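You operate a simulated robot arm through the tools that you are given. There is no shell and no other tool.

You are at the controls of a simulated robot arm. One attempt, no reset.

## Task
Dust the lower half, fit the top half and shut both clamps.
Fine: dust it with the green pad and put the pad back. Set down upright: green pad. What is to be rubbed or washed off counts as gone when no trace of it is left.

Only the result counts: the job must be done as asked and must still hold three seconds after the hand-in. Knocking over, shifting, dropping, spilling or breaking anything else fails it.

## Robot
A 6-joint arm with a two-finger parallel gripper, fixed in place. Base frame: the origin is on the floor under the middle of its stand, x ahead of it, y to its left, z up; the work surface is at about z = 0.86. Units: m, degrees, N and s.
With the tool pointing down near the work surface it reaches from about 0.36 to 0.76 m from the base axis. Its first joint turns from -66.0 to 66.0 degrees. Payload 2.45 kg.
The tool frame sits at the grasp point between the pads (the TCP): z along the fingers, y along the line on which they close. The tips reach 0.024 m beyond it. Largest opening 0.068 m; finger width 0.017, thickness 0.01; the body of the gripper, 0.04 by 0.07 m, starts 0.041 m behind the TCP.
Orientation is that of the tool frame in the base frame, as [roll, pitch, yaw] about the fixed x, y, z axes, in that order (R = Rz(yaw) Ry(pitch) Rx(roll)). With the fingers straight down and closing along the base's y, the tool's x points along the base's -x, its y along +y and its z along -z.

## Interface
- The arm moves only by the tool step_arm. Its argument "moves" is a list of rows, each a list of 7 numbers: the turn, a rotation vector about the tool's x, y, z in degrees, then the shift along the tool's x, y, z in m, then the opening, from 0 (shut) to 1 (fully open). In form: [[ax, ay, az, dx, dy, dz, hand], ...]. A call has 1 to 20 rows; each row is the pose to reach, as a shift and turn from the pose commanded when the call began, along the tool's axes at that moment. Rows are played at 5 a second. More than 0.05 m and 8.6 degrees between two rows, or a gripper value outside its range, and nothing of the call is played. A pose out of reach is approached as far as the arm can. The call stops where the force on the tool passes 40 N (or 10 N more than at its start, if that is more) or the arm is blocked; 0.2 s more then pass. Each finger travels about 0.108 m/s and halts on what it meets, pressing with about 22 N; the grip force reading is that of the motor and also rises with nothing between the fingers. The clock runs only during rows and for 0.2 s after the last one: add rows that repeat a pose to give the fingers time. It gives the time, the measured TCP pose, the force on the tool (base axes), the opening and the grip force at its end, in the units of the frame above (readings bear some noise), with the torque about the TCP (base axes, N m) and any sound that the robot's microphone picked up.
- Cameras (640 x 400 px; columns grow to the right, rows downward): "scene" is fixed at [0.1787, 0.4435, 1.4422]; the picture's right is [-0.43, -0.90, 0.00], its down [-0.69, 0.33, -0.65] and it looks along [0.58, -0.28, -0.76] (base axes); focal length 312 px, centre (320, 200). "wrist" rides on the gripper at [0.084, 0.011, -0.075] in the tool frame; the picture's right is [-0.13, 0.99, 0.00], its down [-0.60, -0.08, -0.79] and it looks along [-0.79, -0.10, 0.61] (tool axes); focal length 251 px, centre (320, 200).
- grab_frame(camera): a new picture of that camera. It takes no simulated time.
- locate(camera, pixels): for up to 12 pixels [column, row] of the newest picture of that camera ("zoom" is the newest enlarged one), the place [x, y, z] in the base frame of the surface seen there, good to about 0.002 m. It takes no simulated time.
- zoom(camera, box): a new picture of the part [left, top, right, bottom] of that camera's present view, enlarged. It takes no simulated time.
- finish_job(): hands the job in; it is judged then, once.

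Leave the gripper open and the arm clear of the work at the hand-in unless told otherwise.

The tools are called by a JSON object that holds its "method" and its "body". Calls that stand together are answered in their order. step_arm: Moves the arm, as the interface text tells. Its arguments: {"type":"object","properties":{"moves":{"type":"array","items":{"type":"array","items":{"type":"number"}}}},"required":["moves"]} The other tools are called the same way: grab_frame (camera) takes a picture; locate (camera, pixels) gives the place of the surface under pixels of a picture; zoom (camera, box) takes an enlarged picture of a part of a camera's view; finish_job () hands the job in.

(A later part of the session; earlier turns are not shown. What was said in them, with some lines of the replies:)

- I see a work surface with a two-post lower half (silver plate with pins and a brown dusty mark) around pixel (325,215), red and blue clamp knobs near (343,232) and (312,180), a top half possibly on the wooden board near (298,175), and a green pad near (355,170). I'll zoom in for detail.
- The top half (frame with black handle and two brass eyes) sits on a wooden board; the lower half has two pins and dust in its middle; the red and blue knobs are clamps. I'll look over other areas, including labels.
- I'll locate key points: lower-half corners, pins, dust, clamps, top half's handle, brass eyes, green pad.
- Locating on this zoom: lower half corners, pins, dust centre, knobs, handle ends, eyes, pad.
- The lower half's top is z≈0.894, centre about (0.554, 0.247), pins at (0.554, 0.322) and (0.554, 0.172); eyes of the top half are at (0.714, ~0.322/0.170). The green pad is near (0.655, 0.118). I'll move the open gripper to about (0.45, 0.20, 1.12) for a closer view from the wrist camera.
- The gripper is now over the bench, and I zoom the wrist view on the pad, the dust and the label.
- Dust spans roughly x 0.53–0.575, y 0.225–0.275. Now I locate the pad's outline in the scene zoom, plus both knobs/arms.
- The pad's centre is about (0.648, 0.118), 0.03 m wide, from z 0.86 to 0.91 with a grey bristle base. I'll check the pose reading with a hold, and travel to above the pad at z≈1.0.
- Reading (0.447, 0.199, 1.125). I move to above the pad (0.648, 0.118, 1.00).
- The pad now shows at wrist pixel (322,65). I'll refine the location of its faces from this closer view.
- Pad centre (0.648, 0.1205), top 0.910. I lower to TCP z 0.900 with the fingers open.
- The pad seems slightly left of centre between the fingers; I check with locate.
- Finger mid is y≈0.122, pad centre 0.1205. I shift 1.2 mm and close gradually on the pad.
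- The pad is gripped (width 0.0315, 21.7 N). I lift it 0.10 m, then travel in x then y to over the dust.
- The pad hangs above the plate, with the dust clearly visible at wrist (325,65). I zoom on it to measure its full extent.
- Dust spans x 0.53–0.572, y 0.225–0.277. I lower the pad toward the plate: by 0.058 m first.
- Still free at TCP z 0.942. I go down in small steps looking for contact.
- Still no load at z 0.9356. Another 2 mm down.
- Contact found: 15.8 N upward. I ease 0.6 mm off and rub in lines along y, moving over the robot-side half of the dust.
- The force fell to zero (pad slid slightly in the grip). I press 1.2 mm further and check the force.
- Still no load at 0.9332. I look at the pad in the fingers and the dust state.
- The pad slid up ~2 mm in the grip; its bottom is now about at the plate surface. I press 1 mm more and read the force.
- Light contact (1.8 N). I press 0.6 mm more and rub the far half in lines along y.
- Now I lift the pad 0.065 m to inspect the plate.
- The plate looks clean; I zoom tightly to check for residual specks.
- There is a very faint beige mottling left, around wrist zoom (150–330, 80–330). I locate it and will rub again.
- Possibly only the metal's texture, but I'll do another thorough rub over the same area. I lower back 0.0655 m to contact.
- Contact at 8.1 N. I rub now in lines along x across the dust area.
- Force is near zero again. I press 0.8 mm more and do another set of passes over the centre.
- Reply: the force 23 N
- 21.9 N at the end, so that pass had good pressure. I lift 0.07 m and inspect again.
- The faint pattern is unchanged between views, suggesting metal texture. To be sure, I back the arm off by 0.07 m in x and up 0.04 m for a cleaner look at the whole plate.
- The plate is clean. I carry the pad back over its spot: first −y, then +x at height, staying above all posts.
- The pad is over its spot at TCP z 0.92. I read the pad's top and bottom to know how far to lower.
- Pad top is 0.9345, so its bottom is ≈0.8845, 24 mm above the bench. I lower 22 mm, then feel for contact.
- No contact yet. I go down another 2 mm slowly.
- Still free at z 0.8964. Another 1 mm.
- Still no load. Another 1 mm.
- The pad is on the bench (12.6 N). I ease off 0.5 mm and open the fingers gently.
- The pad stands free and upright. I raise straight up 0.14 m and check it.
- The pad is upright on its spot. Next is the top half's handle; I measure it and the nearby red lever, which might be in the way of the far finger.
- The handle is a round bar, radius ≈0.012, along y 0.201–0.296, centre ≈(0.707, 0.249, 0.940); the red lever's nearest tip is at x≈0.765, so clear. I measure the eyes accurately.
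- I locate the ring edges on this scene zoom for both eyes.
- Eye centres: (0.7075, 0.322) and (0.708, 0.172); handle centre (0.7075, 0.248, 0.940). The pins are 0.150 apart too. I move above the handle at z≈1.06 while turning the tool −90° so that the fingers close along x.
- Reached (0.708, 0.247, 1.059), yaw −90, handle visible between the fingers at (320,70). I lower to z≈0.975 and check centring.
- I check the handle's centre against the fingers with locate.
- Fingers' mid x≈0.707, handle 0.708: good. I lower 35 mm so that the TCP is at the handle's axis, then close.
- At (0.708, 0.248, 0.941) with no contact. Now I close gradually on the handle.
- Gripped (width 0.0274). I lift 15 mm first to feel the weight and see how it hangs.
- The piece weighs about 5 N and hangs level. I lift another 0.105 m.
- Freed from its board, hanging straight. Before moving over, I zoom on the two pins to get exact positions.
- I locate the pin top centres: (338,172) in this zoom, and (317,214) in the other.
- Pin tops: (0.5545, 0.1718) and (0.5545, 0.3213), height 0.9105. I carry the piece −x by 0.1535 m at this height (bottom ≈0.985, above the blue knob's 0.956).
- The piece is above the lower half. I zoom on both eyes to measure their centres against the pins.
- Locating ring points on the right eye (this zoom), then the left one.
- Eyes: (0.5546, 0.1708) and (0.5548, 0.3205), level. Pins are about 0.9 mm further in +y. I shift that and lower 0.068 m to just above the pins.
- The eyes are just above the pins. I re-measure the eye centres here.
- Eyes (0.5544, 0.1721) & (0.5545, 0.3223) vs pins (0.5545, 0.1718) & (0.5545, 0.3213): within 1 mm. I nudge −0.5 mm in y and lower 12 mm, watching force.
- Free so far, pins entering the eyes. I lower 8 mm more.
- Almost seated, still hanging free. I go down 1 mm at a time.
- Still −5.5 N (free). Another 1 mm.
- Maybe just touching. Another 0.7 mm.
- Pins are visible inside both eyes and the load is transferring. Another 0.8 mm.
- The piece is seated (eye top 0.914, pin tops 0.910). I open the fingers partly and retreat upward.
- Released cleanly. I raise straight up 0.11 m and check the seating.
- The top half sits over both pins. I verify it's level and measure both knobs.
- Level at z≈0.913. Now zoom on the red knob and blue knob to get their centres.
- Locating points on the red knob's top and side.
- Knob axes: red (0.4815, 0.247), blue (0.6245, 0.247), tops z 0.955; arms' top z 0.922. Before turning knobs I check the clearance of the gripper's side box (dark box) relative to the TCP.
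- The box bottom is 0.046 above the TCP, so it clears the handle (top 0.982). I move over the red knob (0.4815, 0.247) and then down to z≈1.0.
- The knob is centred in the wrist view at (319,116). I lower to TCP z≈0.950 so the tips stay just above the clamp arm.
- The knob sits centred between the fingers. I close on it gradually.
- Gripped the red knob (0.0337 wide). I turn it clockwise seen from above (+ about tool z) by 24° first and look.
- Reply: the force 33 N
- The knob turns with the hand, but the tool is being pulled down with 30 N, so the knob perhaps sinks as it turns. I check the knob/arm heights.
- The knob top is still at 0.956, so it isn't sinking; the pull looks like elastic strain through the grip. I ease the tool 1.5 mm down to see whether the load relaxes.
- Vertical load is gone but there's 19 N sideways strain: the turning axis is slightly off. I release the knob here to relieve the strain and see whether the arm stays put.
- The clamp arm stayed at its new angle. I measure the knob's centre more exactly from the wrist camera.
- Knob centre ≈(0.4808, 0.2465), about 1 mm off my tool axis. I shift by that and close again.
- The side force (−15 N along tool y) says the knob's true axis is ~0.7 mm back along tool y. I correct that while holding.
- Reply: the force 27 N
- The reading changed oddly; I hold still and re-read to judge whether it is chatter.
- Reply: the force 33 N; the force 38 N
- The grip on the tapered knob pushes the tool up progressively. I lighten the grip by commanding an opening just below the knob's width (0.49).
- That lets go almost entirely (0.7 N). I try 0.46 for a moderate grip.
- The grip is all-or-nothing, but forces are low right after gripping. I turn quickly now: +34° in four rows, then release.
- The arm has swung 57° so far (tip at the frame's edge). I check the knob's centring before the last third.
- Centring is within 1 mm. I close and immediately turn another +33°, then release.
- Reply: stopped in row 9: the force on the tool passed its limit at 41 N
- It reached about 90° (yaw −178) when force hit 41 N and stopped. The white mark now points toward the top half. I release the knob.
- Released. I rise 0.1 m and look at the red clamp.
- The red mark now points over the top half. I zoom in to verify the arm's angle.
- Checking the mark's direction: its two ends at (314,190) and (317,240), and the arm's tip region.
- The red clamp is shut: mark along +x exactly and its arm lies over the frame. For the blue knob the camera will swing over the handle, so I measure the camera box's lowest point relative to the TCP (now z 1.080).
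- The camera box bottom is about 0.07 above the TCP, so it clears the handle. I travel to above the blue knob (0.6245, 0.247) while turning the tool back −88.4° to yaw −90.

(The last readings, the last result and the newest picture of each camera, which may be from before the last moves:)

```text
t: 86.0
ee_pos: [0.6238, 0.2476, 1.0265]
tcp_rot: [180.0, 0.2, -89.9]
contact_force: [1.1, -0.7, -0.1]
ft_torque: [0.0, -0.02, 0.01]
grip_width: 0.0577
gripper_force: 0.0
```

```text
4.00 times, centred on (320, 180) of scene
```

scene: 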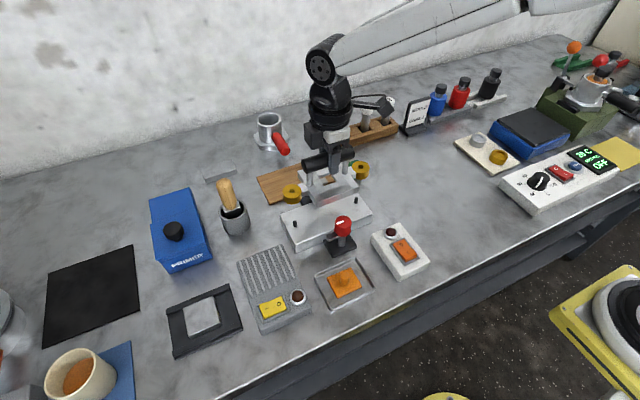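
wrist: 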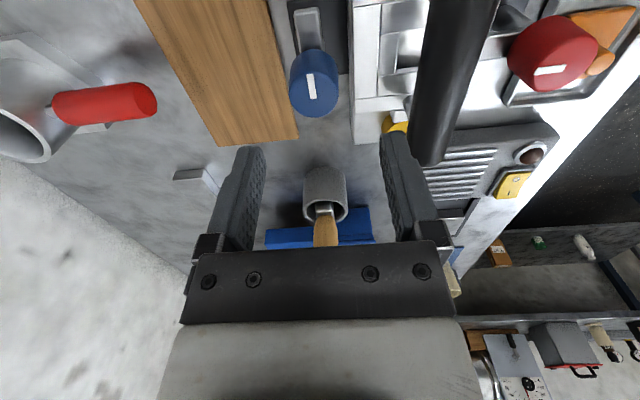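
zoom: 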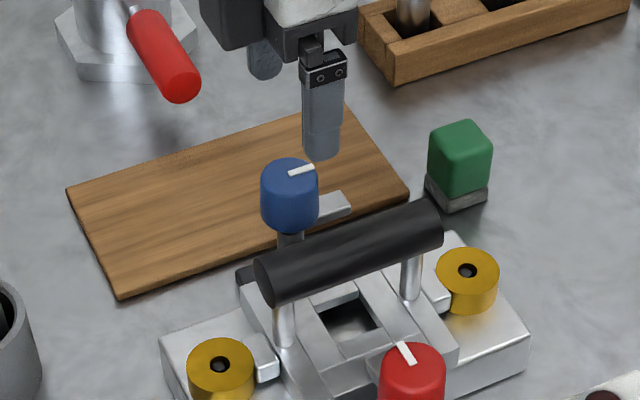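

The blue knob appears at (314,90), slightly off. I locate its rim from the wrist view.

{"method": "zoom", "body": {"camera": "wrist", "box": [270, 40, 360, 130]}}

{"method": "locate", "body": {"camera": "zoom", "pixels": [[200, 240], [390, 230], [290, 165], [300, 330], [225, 195], [370, 290], [370, 180], [235, 300], [295, 245]]}}

```text
4.44 times, centred on (315, 85) of wrist
```

zoom: 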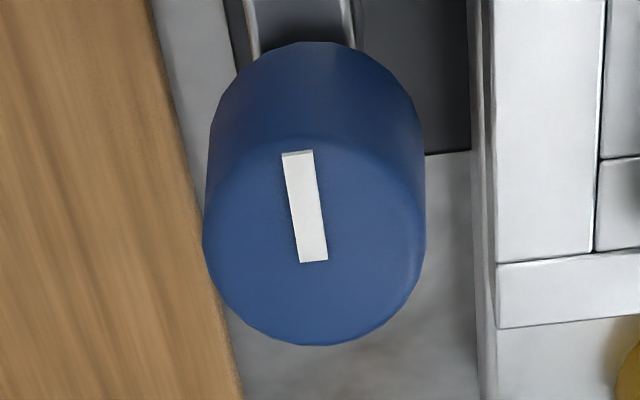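

```text
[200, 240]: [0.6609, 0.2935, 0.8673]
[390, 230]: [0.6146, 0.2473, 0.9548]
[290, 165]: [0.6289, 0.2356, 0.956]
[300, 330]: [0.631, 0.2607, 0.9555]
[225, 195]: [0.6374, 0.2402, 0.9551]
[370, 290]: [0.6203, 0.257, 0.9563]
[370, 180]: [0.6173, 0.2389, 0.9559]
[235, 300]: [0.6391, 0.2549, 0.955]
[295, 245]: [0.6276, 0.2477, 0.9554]
```

Knob centre is (0.6251, 0.2473). I hold to re-read the TCP pose a couple of times for averaging.

{"method": "step_arm", "body": {"moves": [[0, 0, 0, 0, 0, 0, 0.85]]}}

{"method": "step_arm", "body": {"moves": [[0, 0, 0, 0, 0, 0, 0.85]]}}

{"method": "step_arm", "body": {"moves": [[0, 0, 0, 0, 0, 0, 0.85]]}}

{"method": "locate", "body": {"camera": "wrist", "pixels": [[245, 190], [255, 175], [393, 175], [400, 190], [262, 160], [385, 160]]}}

```text
t: 86.4
ee_pos: [0.6233, 0.2493, 1.0269]
tcp_rot: [-179.9, 0.2, -90.0]
contact_force: [-1.2, -0.1, 0.3]
ft_torque: [0.0, -0.01, -0.04]
grip_width: 0.0577
gripper_force: 0.0
```

```text
t: 86.8
ee_pos: [0.6224, 0.2493, 1.0264]
tcp_rot: [-179.9, 0.1, -90.1]
contact_force: [0.2, 0.0, -0.1]
ft_torque: [0.0, -0.01, 0.04]
grip_width: 0.058
gripper_force: 0.1
```

```text
t: 87.2
ee_pos: [0.6222, 0.2484, 1.0263]
tcp_rot: [180.0, 0.2, -90.0]
contact_force: [-0.4, 0.5, 0.0]
ft_torque: [-0.02, 0.01, -0.01]
grip_width: 0.0578
gripper_force: 0.0
```

```text
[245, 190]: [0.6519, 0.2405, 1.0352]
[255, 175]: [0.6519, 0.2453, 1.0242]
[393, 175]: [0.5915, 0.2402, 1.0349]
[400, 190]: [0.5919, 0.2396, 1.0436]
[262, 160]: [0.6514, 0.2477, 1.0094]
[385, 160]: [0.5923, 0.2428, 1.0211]
```

TCP is about (0.6222, 0.2487); so the knob is +3 mm in x and −1.3 mm in y. I correct and lower to z≈0.950.

{"method": "step_arm", "body": {"moves": [[0, 0, 0, 0.0013, -0.003, 0, 0.9], [0, 0, 0, 0.0013, -0.003, 0.02, 0.9], [0, 0, 0, 0.0013, -0.003, 0.04, 0.9], [0, 0, 0, 0.0013, -0.003, 0.06, 0.9], [0, 0, 0, 0.0013, -0.003, 0.073, 0.9], [0, 0, 0, 0.0013, -0.003, 0.0765, 0.9], [0, 0, 0, 0.0013, -0.003, 0.0765, 0.9]]}}

{"method": "grab_frame", "body": {"camera": "wrist"}}

{"method": "zoom", "body": {"camera": "wrist", "box": [260, 100, 380, 230]}}

{"method": "zoom", "body": {"camera": "scene", "box": [270, 140, 370, 220]}}

```text
t: 88.8
ee_pos: [0.6251, 0.248, 0.9516]
tcp_rot: [180.0, 0.2, -90.1]
contact_force: [0.4, -0.4, -0.2]
ft_torque: [0.03, -0.02, 0.02]
grip_width: 0.0613
gripper_force: 0.1
```

```text
taken
```

wrist: 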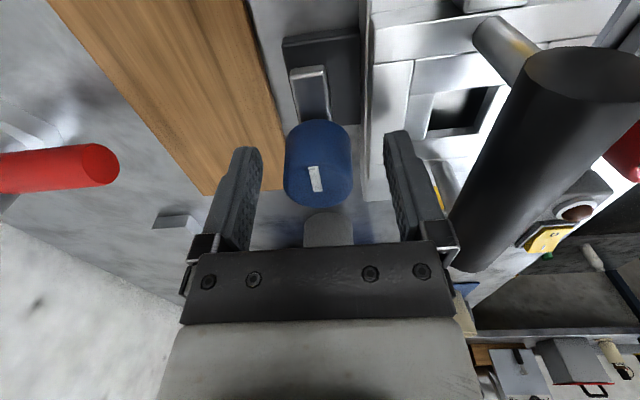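

```text
3.08 times, centred on (320, 165) of wrist
```

zoom: 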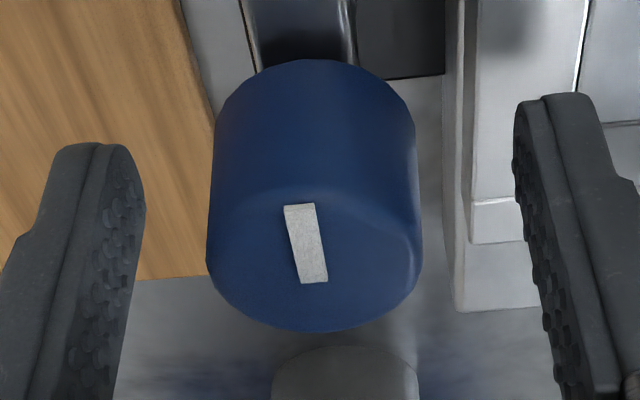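

```text
5.00 times, centred on (320, 180) of scene
```

zoom: 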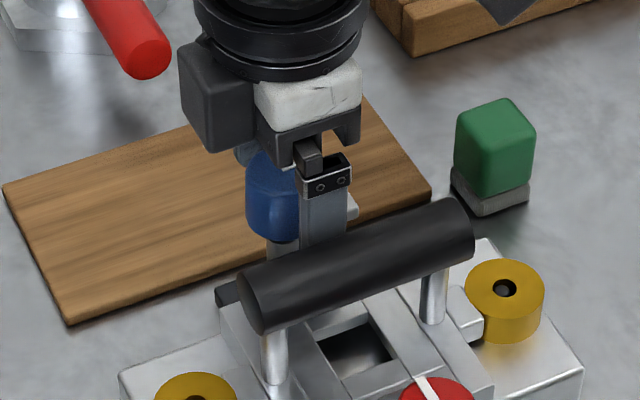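

Compared with the red grip, I'm about 1.2 mm off in x and 2 mm high. I correct and then close on the knob.

{"method": "step_arm", "body": {"moves": [[0, 0, 0, 0.0004, -0.0012, 0.001, 0.9], [0, 0, 0, 0.0004, -0.0012, 0.002, 0.8], [0, 0, 0, 0.0004, -0.0012, 0.002, 0.65], [0, 0, 0, 0.0004, -0.0012, 0.002, 0.55], [0, 0, 0, 0.0004, -0.0012, 0.002, 0.48], [0, 0, 0, 0.0004, -0.0012, 0.002, 0.42]]}}

```text
t: 90.2
ee_pos: [0.6272, 0.2467, 0.9498]
tcp_rot: [179.9, 0.2, -90.0]
contact_force: [-8.2, -1.6, 2.6]
ft_torque: [-0.08, 0.04, 0.09]
grip_width: 0.0349
gripper_force: 3.8
```

Contact made, with 8 N sideways; I correct 0.5 mm, firm up the grip and turn +33° clockwise, then release.

{"method": "step_arm", "body": {"moves": [[0, 0, 0, 0, 0.0005, 0, 0.4], [0, 0, 0, 0, 0.0005, 0, 0.4], [0, 0, 8.3, 0, 0.0005, 0, 0.4], [0, 0, 16.6, 0, 0.0005, 0, 0.4], [0, 0, 24.9, 0, 0.0005, 0, 0.4], [0, 0, 33, 0, 0.0005, 0, 0.4], [0, 0, 33, 0, 0.0005, 0, 0.6], [0, 0, 33, 0, 0.0005, 0, 0.75], [0, 0, 33, 0, 0.0005, 0, 0.75]]}}

{"method": "grab_frame", "body": {"camera": "wrist"}}

{"method": "zoom", "body": {"camera": "scene", "box": [270, 140, 370, 220]}}

```text
t: 92.2
ee_pos: [0.627, 0.247, 0.9502]
tcp_rot: [179.9, 0.2, -123.0]
contact_force: [0.6, 0.3, 0.2]
ft_torque: [0.01, 0.02, -0.03]
grip_width: 0.0511
gripper_force: 0.1
```

```text
taken
```

wrist: 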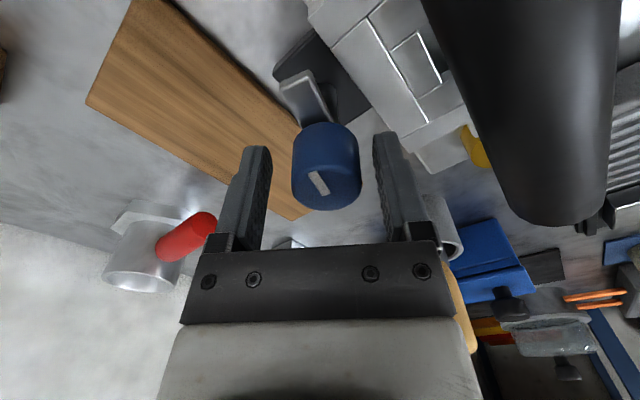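

```text
5.00 times, centred on (320, 180) of scene
```

zoom: 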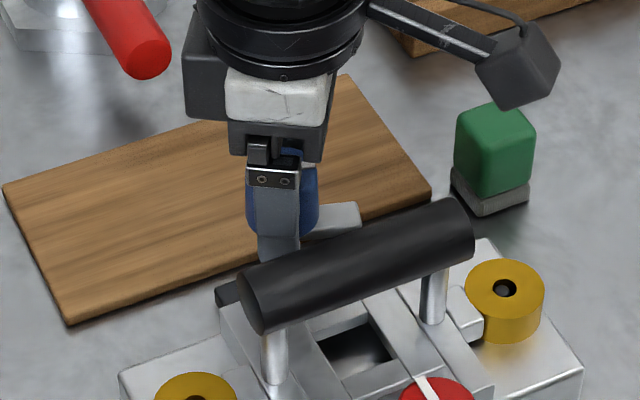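

The tool turned 33° but the blue knob may have slipped. I measure the blue mark and arm direction.

{"method": "zoom", "body": {"camera": "wrist", "box": [260, 50, 380, 220]}}

{"method": "locate", "body": {"camera": "wrist", "pixels": [[313, 175], [325, 192], [293, 80], [300, 75], [283, 88], [310, 100], [300, 95], [290, 90]]}}

```text
2.35 times, centred on (320, 135) of wrist
```

zoom: 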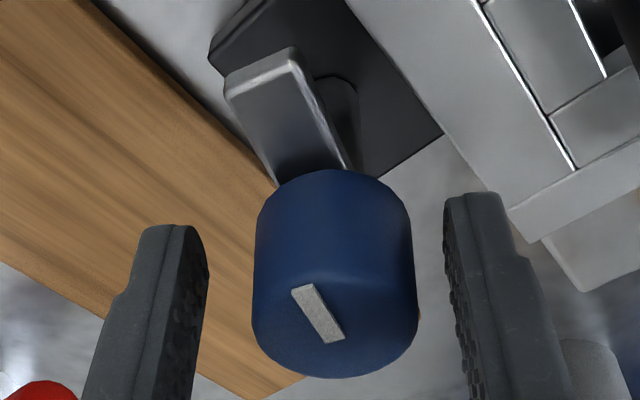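

```text
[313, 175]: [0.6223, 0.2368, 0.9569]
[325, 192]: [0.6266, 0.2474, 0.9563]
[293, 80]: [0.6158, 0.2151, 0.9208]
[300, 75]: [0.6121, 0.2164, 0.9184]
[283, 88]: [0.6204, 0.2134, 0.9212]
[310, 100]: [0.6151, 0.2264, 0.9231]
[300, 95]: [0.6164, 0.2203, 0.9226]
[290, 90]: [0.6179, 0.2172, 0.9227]
```

The knob has turned ~15–20° (some slip due to a loose grip). The knob is 1.7 mm to the tool's +y. I recentre and close firmly.

{"method": "step_arm", "body": {"moves": [[0, 0, 0, 0, 0.0009, -0.0005, 0.75], [0, 0, 0, 0, 0.0017, -0.0005, 0.6], [0, 0, 0, 0, 0.0017, -0.0005, 0.5], [0, 0, 0, 0, 0.0017, -0.0005, 0.4], [0, 0, 0, 0, 0.0017, -0.0005, 0.3]]}}

```text
t: 93.4
ee_pos: [0.6261, 0.2476, 0.9496]
tcp_rot: [179.8, 0.0, -123.1]
contact_force: [-1.4, 0.6, 0.4]
ft_torque: [-0.15, -0.16, -0.02]
grip_width: 0.0327
gripper_force: 44.9
```

Firm grip (45 N) with low side force. I turn +42° in five rows and release.

{"method": "step_arm", "body": {"moves": [[0, 0, 8.4, 0, 0, 0, 0.3], [0, 0, 16.8, 0, 0, 0, 0.3], [0, 0, 25.2, 0, 0, 0, 0.3], [0, 0, 33.6, 0, 0, 0, 0.3], [0, 0, 42, 0, 0, 0, 0.3], [0, 0, 42, 0, 0, 0, 0.3], [0, 0, 42, 0, 0, 0, 0.6], [0, 0, 42, 0, 0, 0, 0.75], [0, 0, 42, 0, 0, 0, 0.75]]}}

{"method": "grab_frame", "body": {"camera": "wrist"}}

{"method": "zoom", "body": {"camera": "wrist", "box": [260, 50, 380, 220]}}

{"method": "zoom", "body": {"camera": "scene", "box": [270, 140, 370, 220]}}

```text
t: 95.4
ee_pos: [0.6253, 0.2461, 0.9508]
tcp_rot: [179.9, 0.1, -165.1]
contact_force: [-0.5, -0.9, 0.8]
ft_torque: [-0.01, -0.01, -0.02]
grip_width: 0.0511
gripper_force: 0.0
```

```text
taken
```

wrist: 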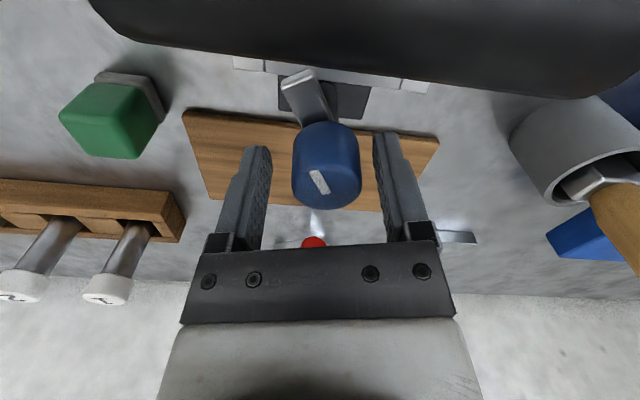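

```text
2.35 times, centred on (320, 135) of wrist
```

zoom: 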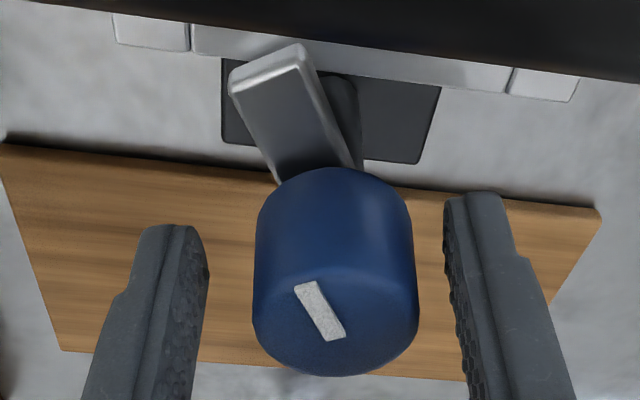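

```text
5.00 times, centred on (320, 180) of scene
```

zoom: 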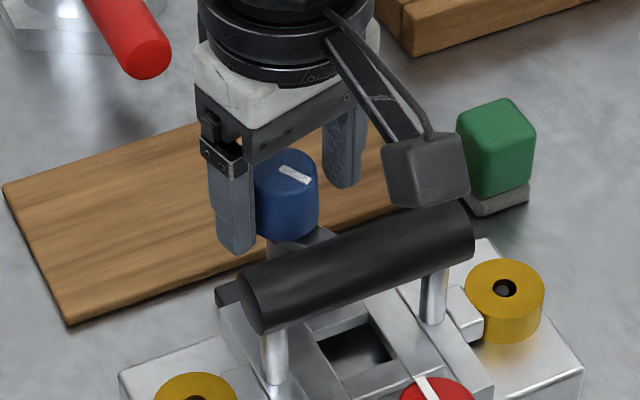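

The knob turned fully with the hand. I measure the mark to know the remaining angle.

{"method": "locate", "body": {"camera": "zoom", "pixels": [[285, 170], [305, 180], [290, 230]]}}

{"method": "locate", "body": {"camera": "wrist", "pixels": [[313, 174], [325, 191], [293, 80], [300, 75], [285, 88], [310, 100], [300, 95], [290, 90]]}}

```text
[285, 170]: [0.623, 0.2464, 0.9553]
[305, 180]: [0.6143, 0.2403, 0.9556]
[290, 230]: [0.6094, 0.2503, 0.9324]
```

```text
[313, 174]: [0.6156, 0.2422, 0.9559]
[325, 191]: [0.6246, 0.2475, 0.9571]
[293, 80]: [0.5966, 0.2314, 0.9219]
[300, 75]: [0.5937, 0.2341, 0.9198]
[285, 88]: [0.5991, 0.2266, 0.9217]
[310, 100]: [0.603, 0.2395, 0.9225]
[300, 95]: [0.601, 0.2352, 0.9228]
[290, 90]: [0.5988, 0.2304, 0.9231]
```

The arm is at ~60°, 30° to go. I recentre 1.6 mm along tool y and close firmly again.

{"method": "step_arm", "body": {"moves": [[0, 0, 0, 0, 0.0008, 0, 0.75], [0, 0, 0, 0, 0.0016, 0, 0.6], [0, 0, 0, 0, 0.0016, 0, 0.5], [0, 0, 0, 0, 0.0016, 0, 0.4], [0, 0, 0, 0, 0.0016, 0, 0.3]]}}

```text
t: 96.6
ee_pos: [0.6236, 0.2484, 0.951]
tcp_rot: [180.0, -0.1, -165.1]
contact_force: [0.4, 0.4, 0.6]
ft_torque: [-0.43, -0.06, -0.01]
grip_width: 0.0329
gripper_force: 45.1
```

Firm grip with hardly any side load. I turn +31° and hold briefly, then release.

{"method": "step_arm", "body": {"moves": [[0, 0, 8, 0, 0, 0, 0.3], [0, 0, 16, 0, 0, 0, 0.3], [0, 0, 24, 0, 0, 0, 0.3], [0, 0, 31, 0, 0, 0, 0.3], [0, 0, 31, 0, 0, 0, 0.3], [0, 0, 31, 0, 0, 0, 0.6], [0, 0, 31, 0, 0, 0, 0.75], [0, 0, 31, 0, 0, 0, 0.75]]}}

{"method": "grab_frame", "body": {"camera": "wrist"}}

{"method": "zoom", "body": {"camera": "scene", "box": [270, 140, 370, 220]}}

```text
t: 98.4
ee_pos: [0.6234, 0.2486, 0.9511]
tcp_rot: [179.9, -0.1, 163.9]
contact_force: [0.1, -0.1, 0.1]
ft_torque: [0.01, 0.0, 0.02]
grip_width: 0.0511
gripper_force: 0.1
```

```text
taken
```

wrist: 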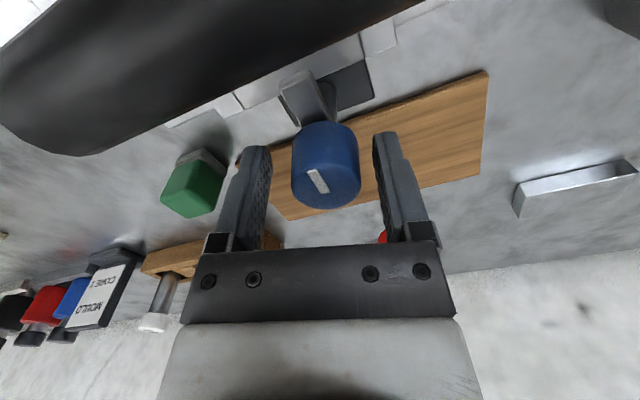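

```text
5.00 times, centred on (320, 180) of scene
```

zoom: 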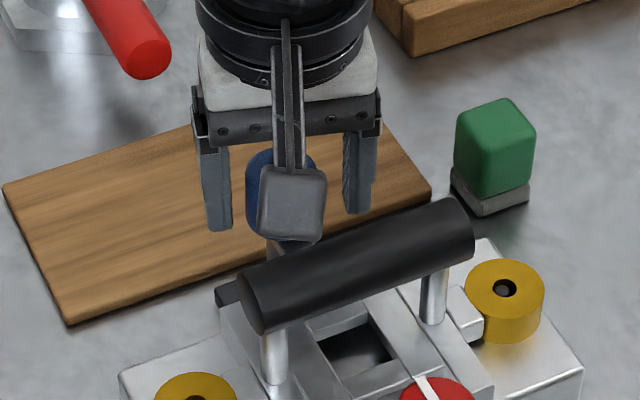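

I measure the mark and arm again.

{"method": "zoom", "body": {"camera": "wrist", "box": [260, 50, 380, 220]}}

{"method": "locate", "body": {"camera": "wrist", "pixels": [[312, 172], [324, 190], [293, 80], [300, 75], [284, 88], [310, 100], [300, 95], [290, 90]]}}

```text
2.35 times, centred on (320, 135) of wrist
```

zoom: 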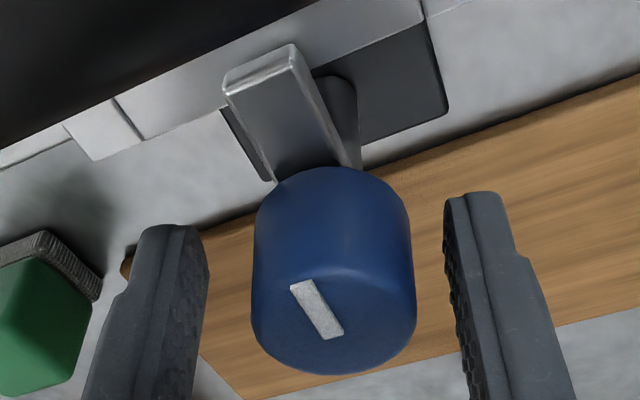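

```text
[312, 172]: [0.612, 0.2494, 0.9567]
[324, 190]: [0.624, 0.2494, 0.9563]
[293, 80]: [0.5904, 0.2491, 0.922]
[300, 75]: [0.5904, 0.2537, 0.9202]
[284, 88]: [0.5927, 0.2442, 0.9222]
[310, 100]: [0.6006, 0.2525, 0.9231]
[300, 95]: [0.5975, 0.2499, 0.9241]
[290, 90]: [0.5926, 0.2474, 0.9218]
```

The blue mark points exactly along −x and the arm lies over the frame edge (tip x 0.590). I raise the open gripper straight up.

{"method": "step_arm", "body": {"moves": [[0, 0, 0, 0, 0.0008, -0.02, 0.8], [0, 0, 0, 0, 0.0008, -0.05, 0.9], [0, 0, 0, 0, 0.0008, -0.09, 1], [0, 0, 0, 0, 0.0008, -0.13, 1], [0, 0, 0, 0, 0.0008, -0.13, 1]]}}

{"method": "grab_frame", "body": {"camera": "wrist"}}

{"method": "zoom", "body": {"camera": "scene", "box": [260, 150, 390, 250]}}

```text
t: 99.6
ee_pos: [0.6235, 0.2478, 1.079]
tcp_rot: [179.9, -0.1, 164.0]
contact_force: [0.6, 0.8, 0.3]
ft_torque: [-0.01, -0.02, -0.01]
grip_width: 0.0678
gripper_force: 0.1
```

```text
taken
```

wrist: 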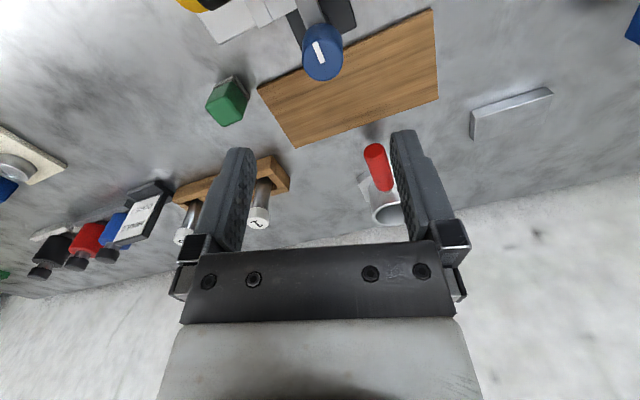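

```text
4.00 times, centred on (325, 200) of scene
```

zoom: 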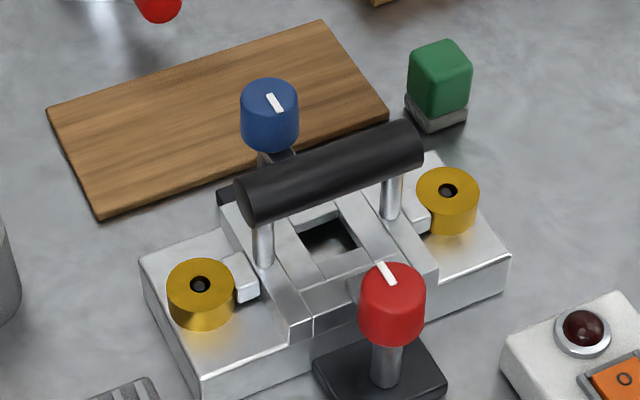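

Both marks point at the handle. I verify both angles with high zoom.

{"method": "zoom", "body": {"camera": "scene", "box": [300, 160, 335, 195]}}

{"method": "zoom", "body": {"camera": "scene", "box": [325, 210, 360, 245]}}

```text
11.43 times, centred on (318, 178) of scene
```

zoom: 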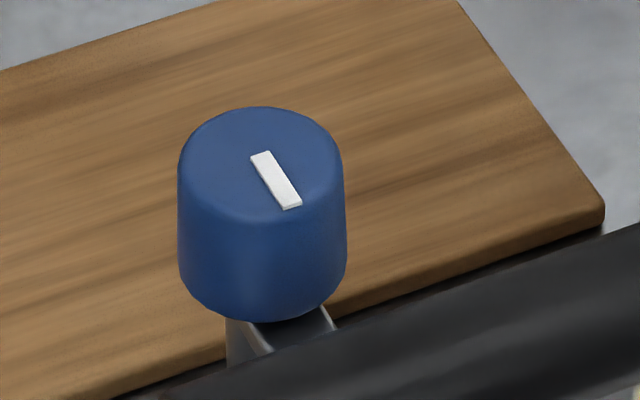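

```text
11.43 times, centred on (342, 228) of scene
```

zoom: 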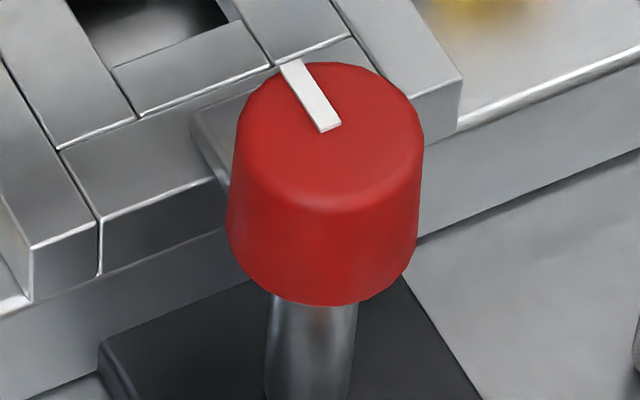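

Locating the mark ends for the red knob here: (290,66) and (330,127).

{"method": "locate", "body": {"camera": "zoom", "pixels": [[294, 68], [328, 125], [210, 130], [200, 120], [225, 160]]}}

{"method": "zoom", "body": {"camera": "scene", "box": [300, 160, 335, 195]}}

{"method": "locate", "body": {"camera": "zoom", "pixels": [[263, 158], [289, 203], [290, 335], [325, 320], [255, 345]]}}

```text
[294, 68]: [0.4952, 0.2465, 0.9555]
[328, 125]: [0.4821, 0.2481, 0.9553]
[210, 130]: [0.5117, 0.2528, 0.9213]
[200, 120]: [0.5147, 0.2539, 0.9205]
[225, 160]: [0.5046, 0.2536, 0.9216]
```

```text
11.43 times, centred on (318, 178) of scene
```

zoom: 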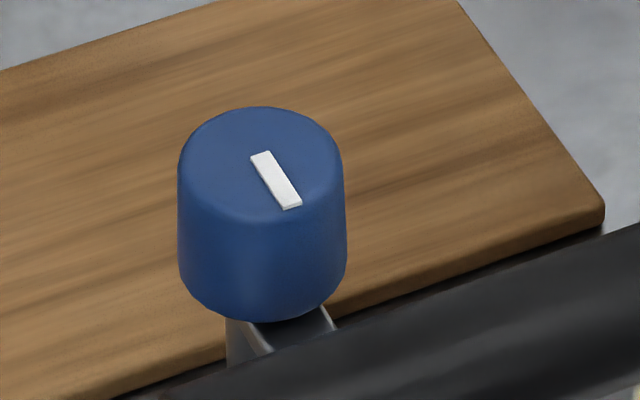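

```text
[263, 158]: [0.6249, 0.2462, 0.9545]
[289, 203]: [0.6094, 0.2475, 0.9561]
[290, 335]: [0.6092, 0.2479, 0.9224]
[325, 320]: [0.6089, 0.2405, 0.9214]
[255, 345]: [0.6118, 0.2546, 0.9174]
```

Both arms lie along the x axis over the frame edges. I back the arm off toward (0.42, 0.25, 1.15), squared up, for a final overview.

{"method": "step_arm", "body": {"moves": [[0, 0, 0, 0, 0, -0.035, 1], [0, 0, -3, 0.03, -0.008, -0.071, 1], [0, 0, -7, 0.065, -0.018, -0.071, 1], [0, 0, -11, 0.1, -0.028, -0.071, 1], [0, 0, -14, 0.135, -0.037, -0.071, 1], [0, 0, -16, 0.17, -0.047, -0.071, 1], [0, 0, -16, 0.196, -0.054, -0.071, 1], [0, 0, -16, 0.196, -0.054, -0.071, 1]]}}

{"method": "grab_frame", "body": {"camera": "wrist"}}

{"method": "grab_frame", "body": {"camera": "scene"}}

```text
t: 101.4
ee_pos: [0.4249, 0.2514, 1.1522]
tcp_rot: [179.9, 0.1, 180.0]
contact_force: [0.0, 0.0, 0.3]
ft_torque: [0.01, -0.04, 0.01]
grip_width: 0.0677
gripper_force: 0.1
```

```text
taken
```

wrist: 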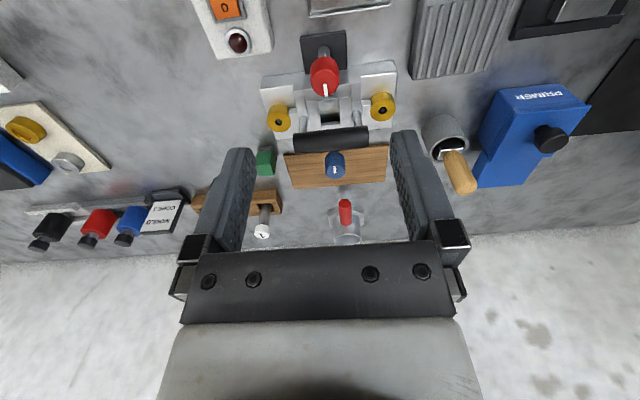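

```text
taken
```

scene: 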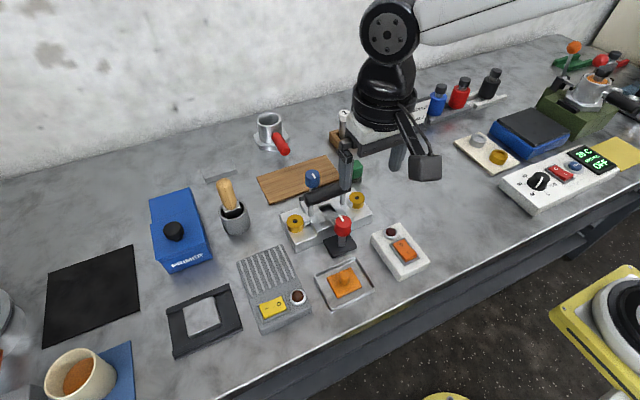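

I zoom in the wrist view on both clamps to check the final angles.

{"method": "zoom", "body": {"camera": "wrist", "box": [280, 40, 380, 120]}}

{"method": "zoom", "body": {"camera": "wrist", "box": [290, 110, 380, 200]}}

```text
5.00 times, centred on (330, 80) of wrist
```

zoom: 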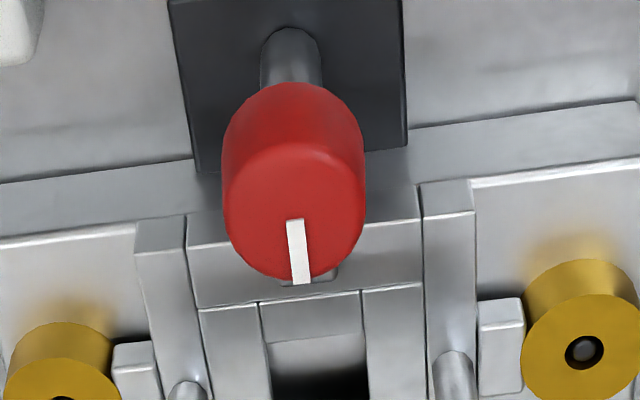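

```text
4.44 times, centred on (335, 155) of wrist
```

zoom: 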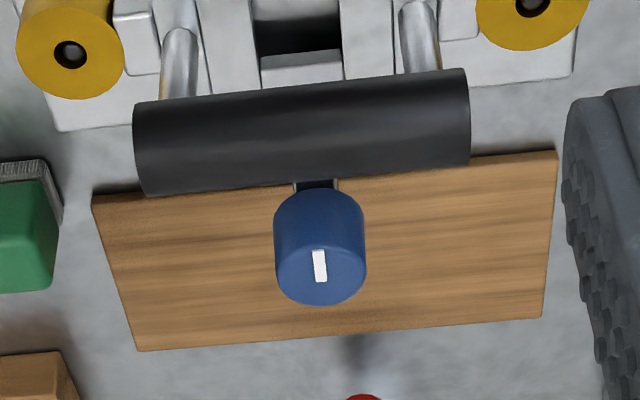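

Both marks are parallel to the x edges (90° ±2°). A last overall check of the assembly and pad.

{"method": "zoom", "body": {"camera": "scene", "box": [260, 150, 390, 250]}}

{"method": "locate", "body": {"camera": "zoom", "pixels": [[180, 290], [220, 300], [470, 200], [425, 195], [235, 205], [300, 320], [430, 270], [240, 230], [455, 60], [430, 95], [60, 130]]}}

{"method": "zoom", "body": {"camera": "wrist", "box": [240, 80, 420, 200]}}

{"method": "locate", "body": {"camera": "zoom", "pixels": [[115, 240], [150, 240], [120, 290], [135, 260], [140, 180], [500, 90]]}}

```text
4.00 times, centred on (325, 200) of scene
```

zoom: 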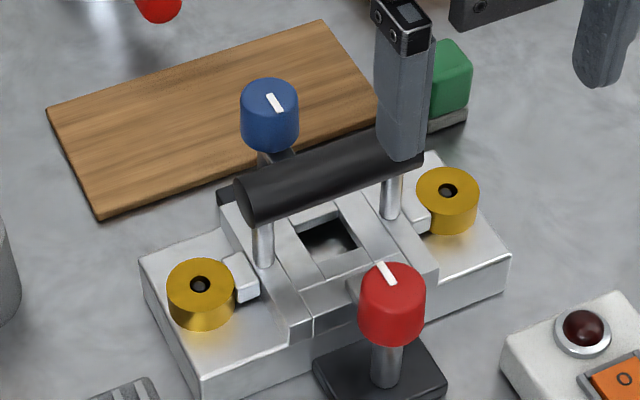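

```text
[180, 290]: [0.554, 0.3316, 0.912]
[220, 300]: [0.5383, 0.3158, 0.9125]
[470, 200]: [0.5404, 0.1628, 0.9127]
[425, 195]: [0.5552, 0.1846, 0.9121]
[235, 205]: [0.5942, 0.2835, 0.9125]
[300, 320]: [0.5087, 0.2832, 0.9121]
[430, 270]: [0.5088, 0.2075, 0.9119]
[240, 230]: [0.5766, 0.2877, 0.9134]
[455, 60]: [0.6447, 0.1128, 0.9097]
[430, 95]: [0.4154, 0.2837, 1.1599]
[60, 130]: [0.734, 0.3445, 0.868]
```

```text
3.33 times, centred on (330, 140) of wrist
```

zoom: 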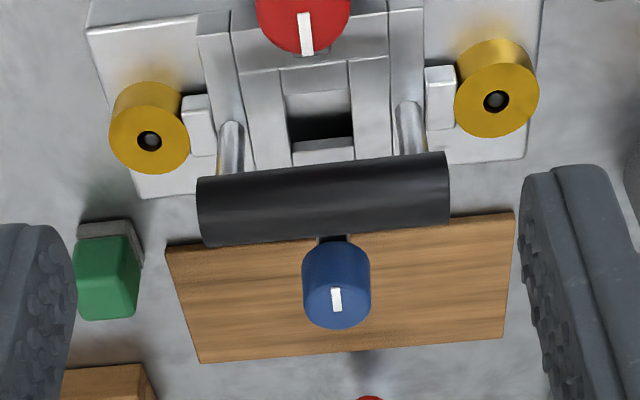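

```text
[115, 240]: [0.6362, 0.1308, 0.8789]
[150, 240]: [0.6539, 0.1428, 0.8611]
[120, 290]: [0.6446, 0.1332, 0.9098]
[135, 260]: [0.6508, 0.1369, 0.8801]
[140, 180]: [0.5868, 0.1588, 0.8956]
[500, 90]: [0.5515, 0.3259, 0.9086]
```

All checks pass: the top half is level and on both pins, both clamps are swung over its edges, and the pad is upright on its spot. I raise the open arm a little further clear before handing in.

{"method": "step_arm", "body": {"moves": [[0, 0, 0, 0.02, 0, -0.03, 1], [0, 0, 0, 0.05, 0, -0.06, 1], [0, 0, 0, 0.08, 0, -0.08, 1], [0, 0, 0, 0.08, 0, -0.08, 1], [0, 0, 0, 0.08, 0, -0.08, 1]]}}

{"method": "grab_frame", "body": {"camera": "scene"}}

```text
t: 102.6
ee_pos: [0.3427, 0.2492, 1.2319]
tcp_rot: [179.7, 0.0, 180.0]
contact_force: [-0.5, 0.0, 0.2]
ft_torque: [0.01, -0.01, -0.04]
grip_width: 0.068
gripper_force: 0.0
```

```text
taken
```

scene: 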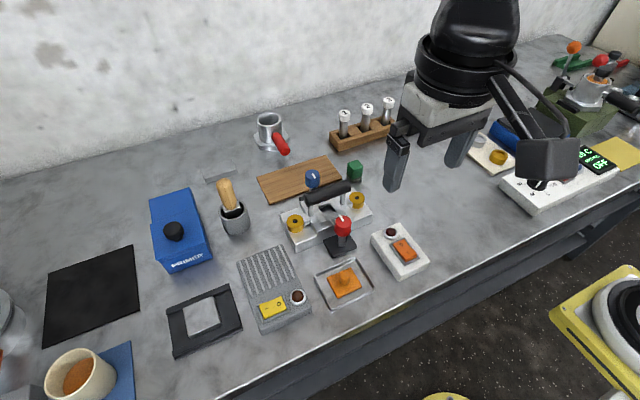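

The arm is clear, the gripper is open and nothing else has been disturbed. I hand the job in.

{"method": "finish_job", "body": {}}

```text
The job is handed in.
```

I dusted the lower half, fitted the top half over both pins and shut both clamps, and I have handed the job in. I don't have the verdict.

- **Dusting:** I rubbed the lower half with the green pad in several passes. Afterwards I could see only faint mottling that did not change with more rubbing, so I took it for the metal's own texture.
- **Green pad:** It is back where it started, standing upright.
- **Top half:** It sits level on the lower half with both pins visible in the brass eyes.
- **Clamps:** I turned both knobs about 90°, so both arms lie over the edges of the top half. The red one seemed to meet a stop at the end of its turn. The blue one turned without resistance, so its position is judged from the pictures, to within about 2°.

The blue knob slipped in the gripper on its first turn and I had to re-grip it. I knocked, moved or dropped nothing else that I could see. The arm finished clear of the work with the gripper open.
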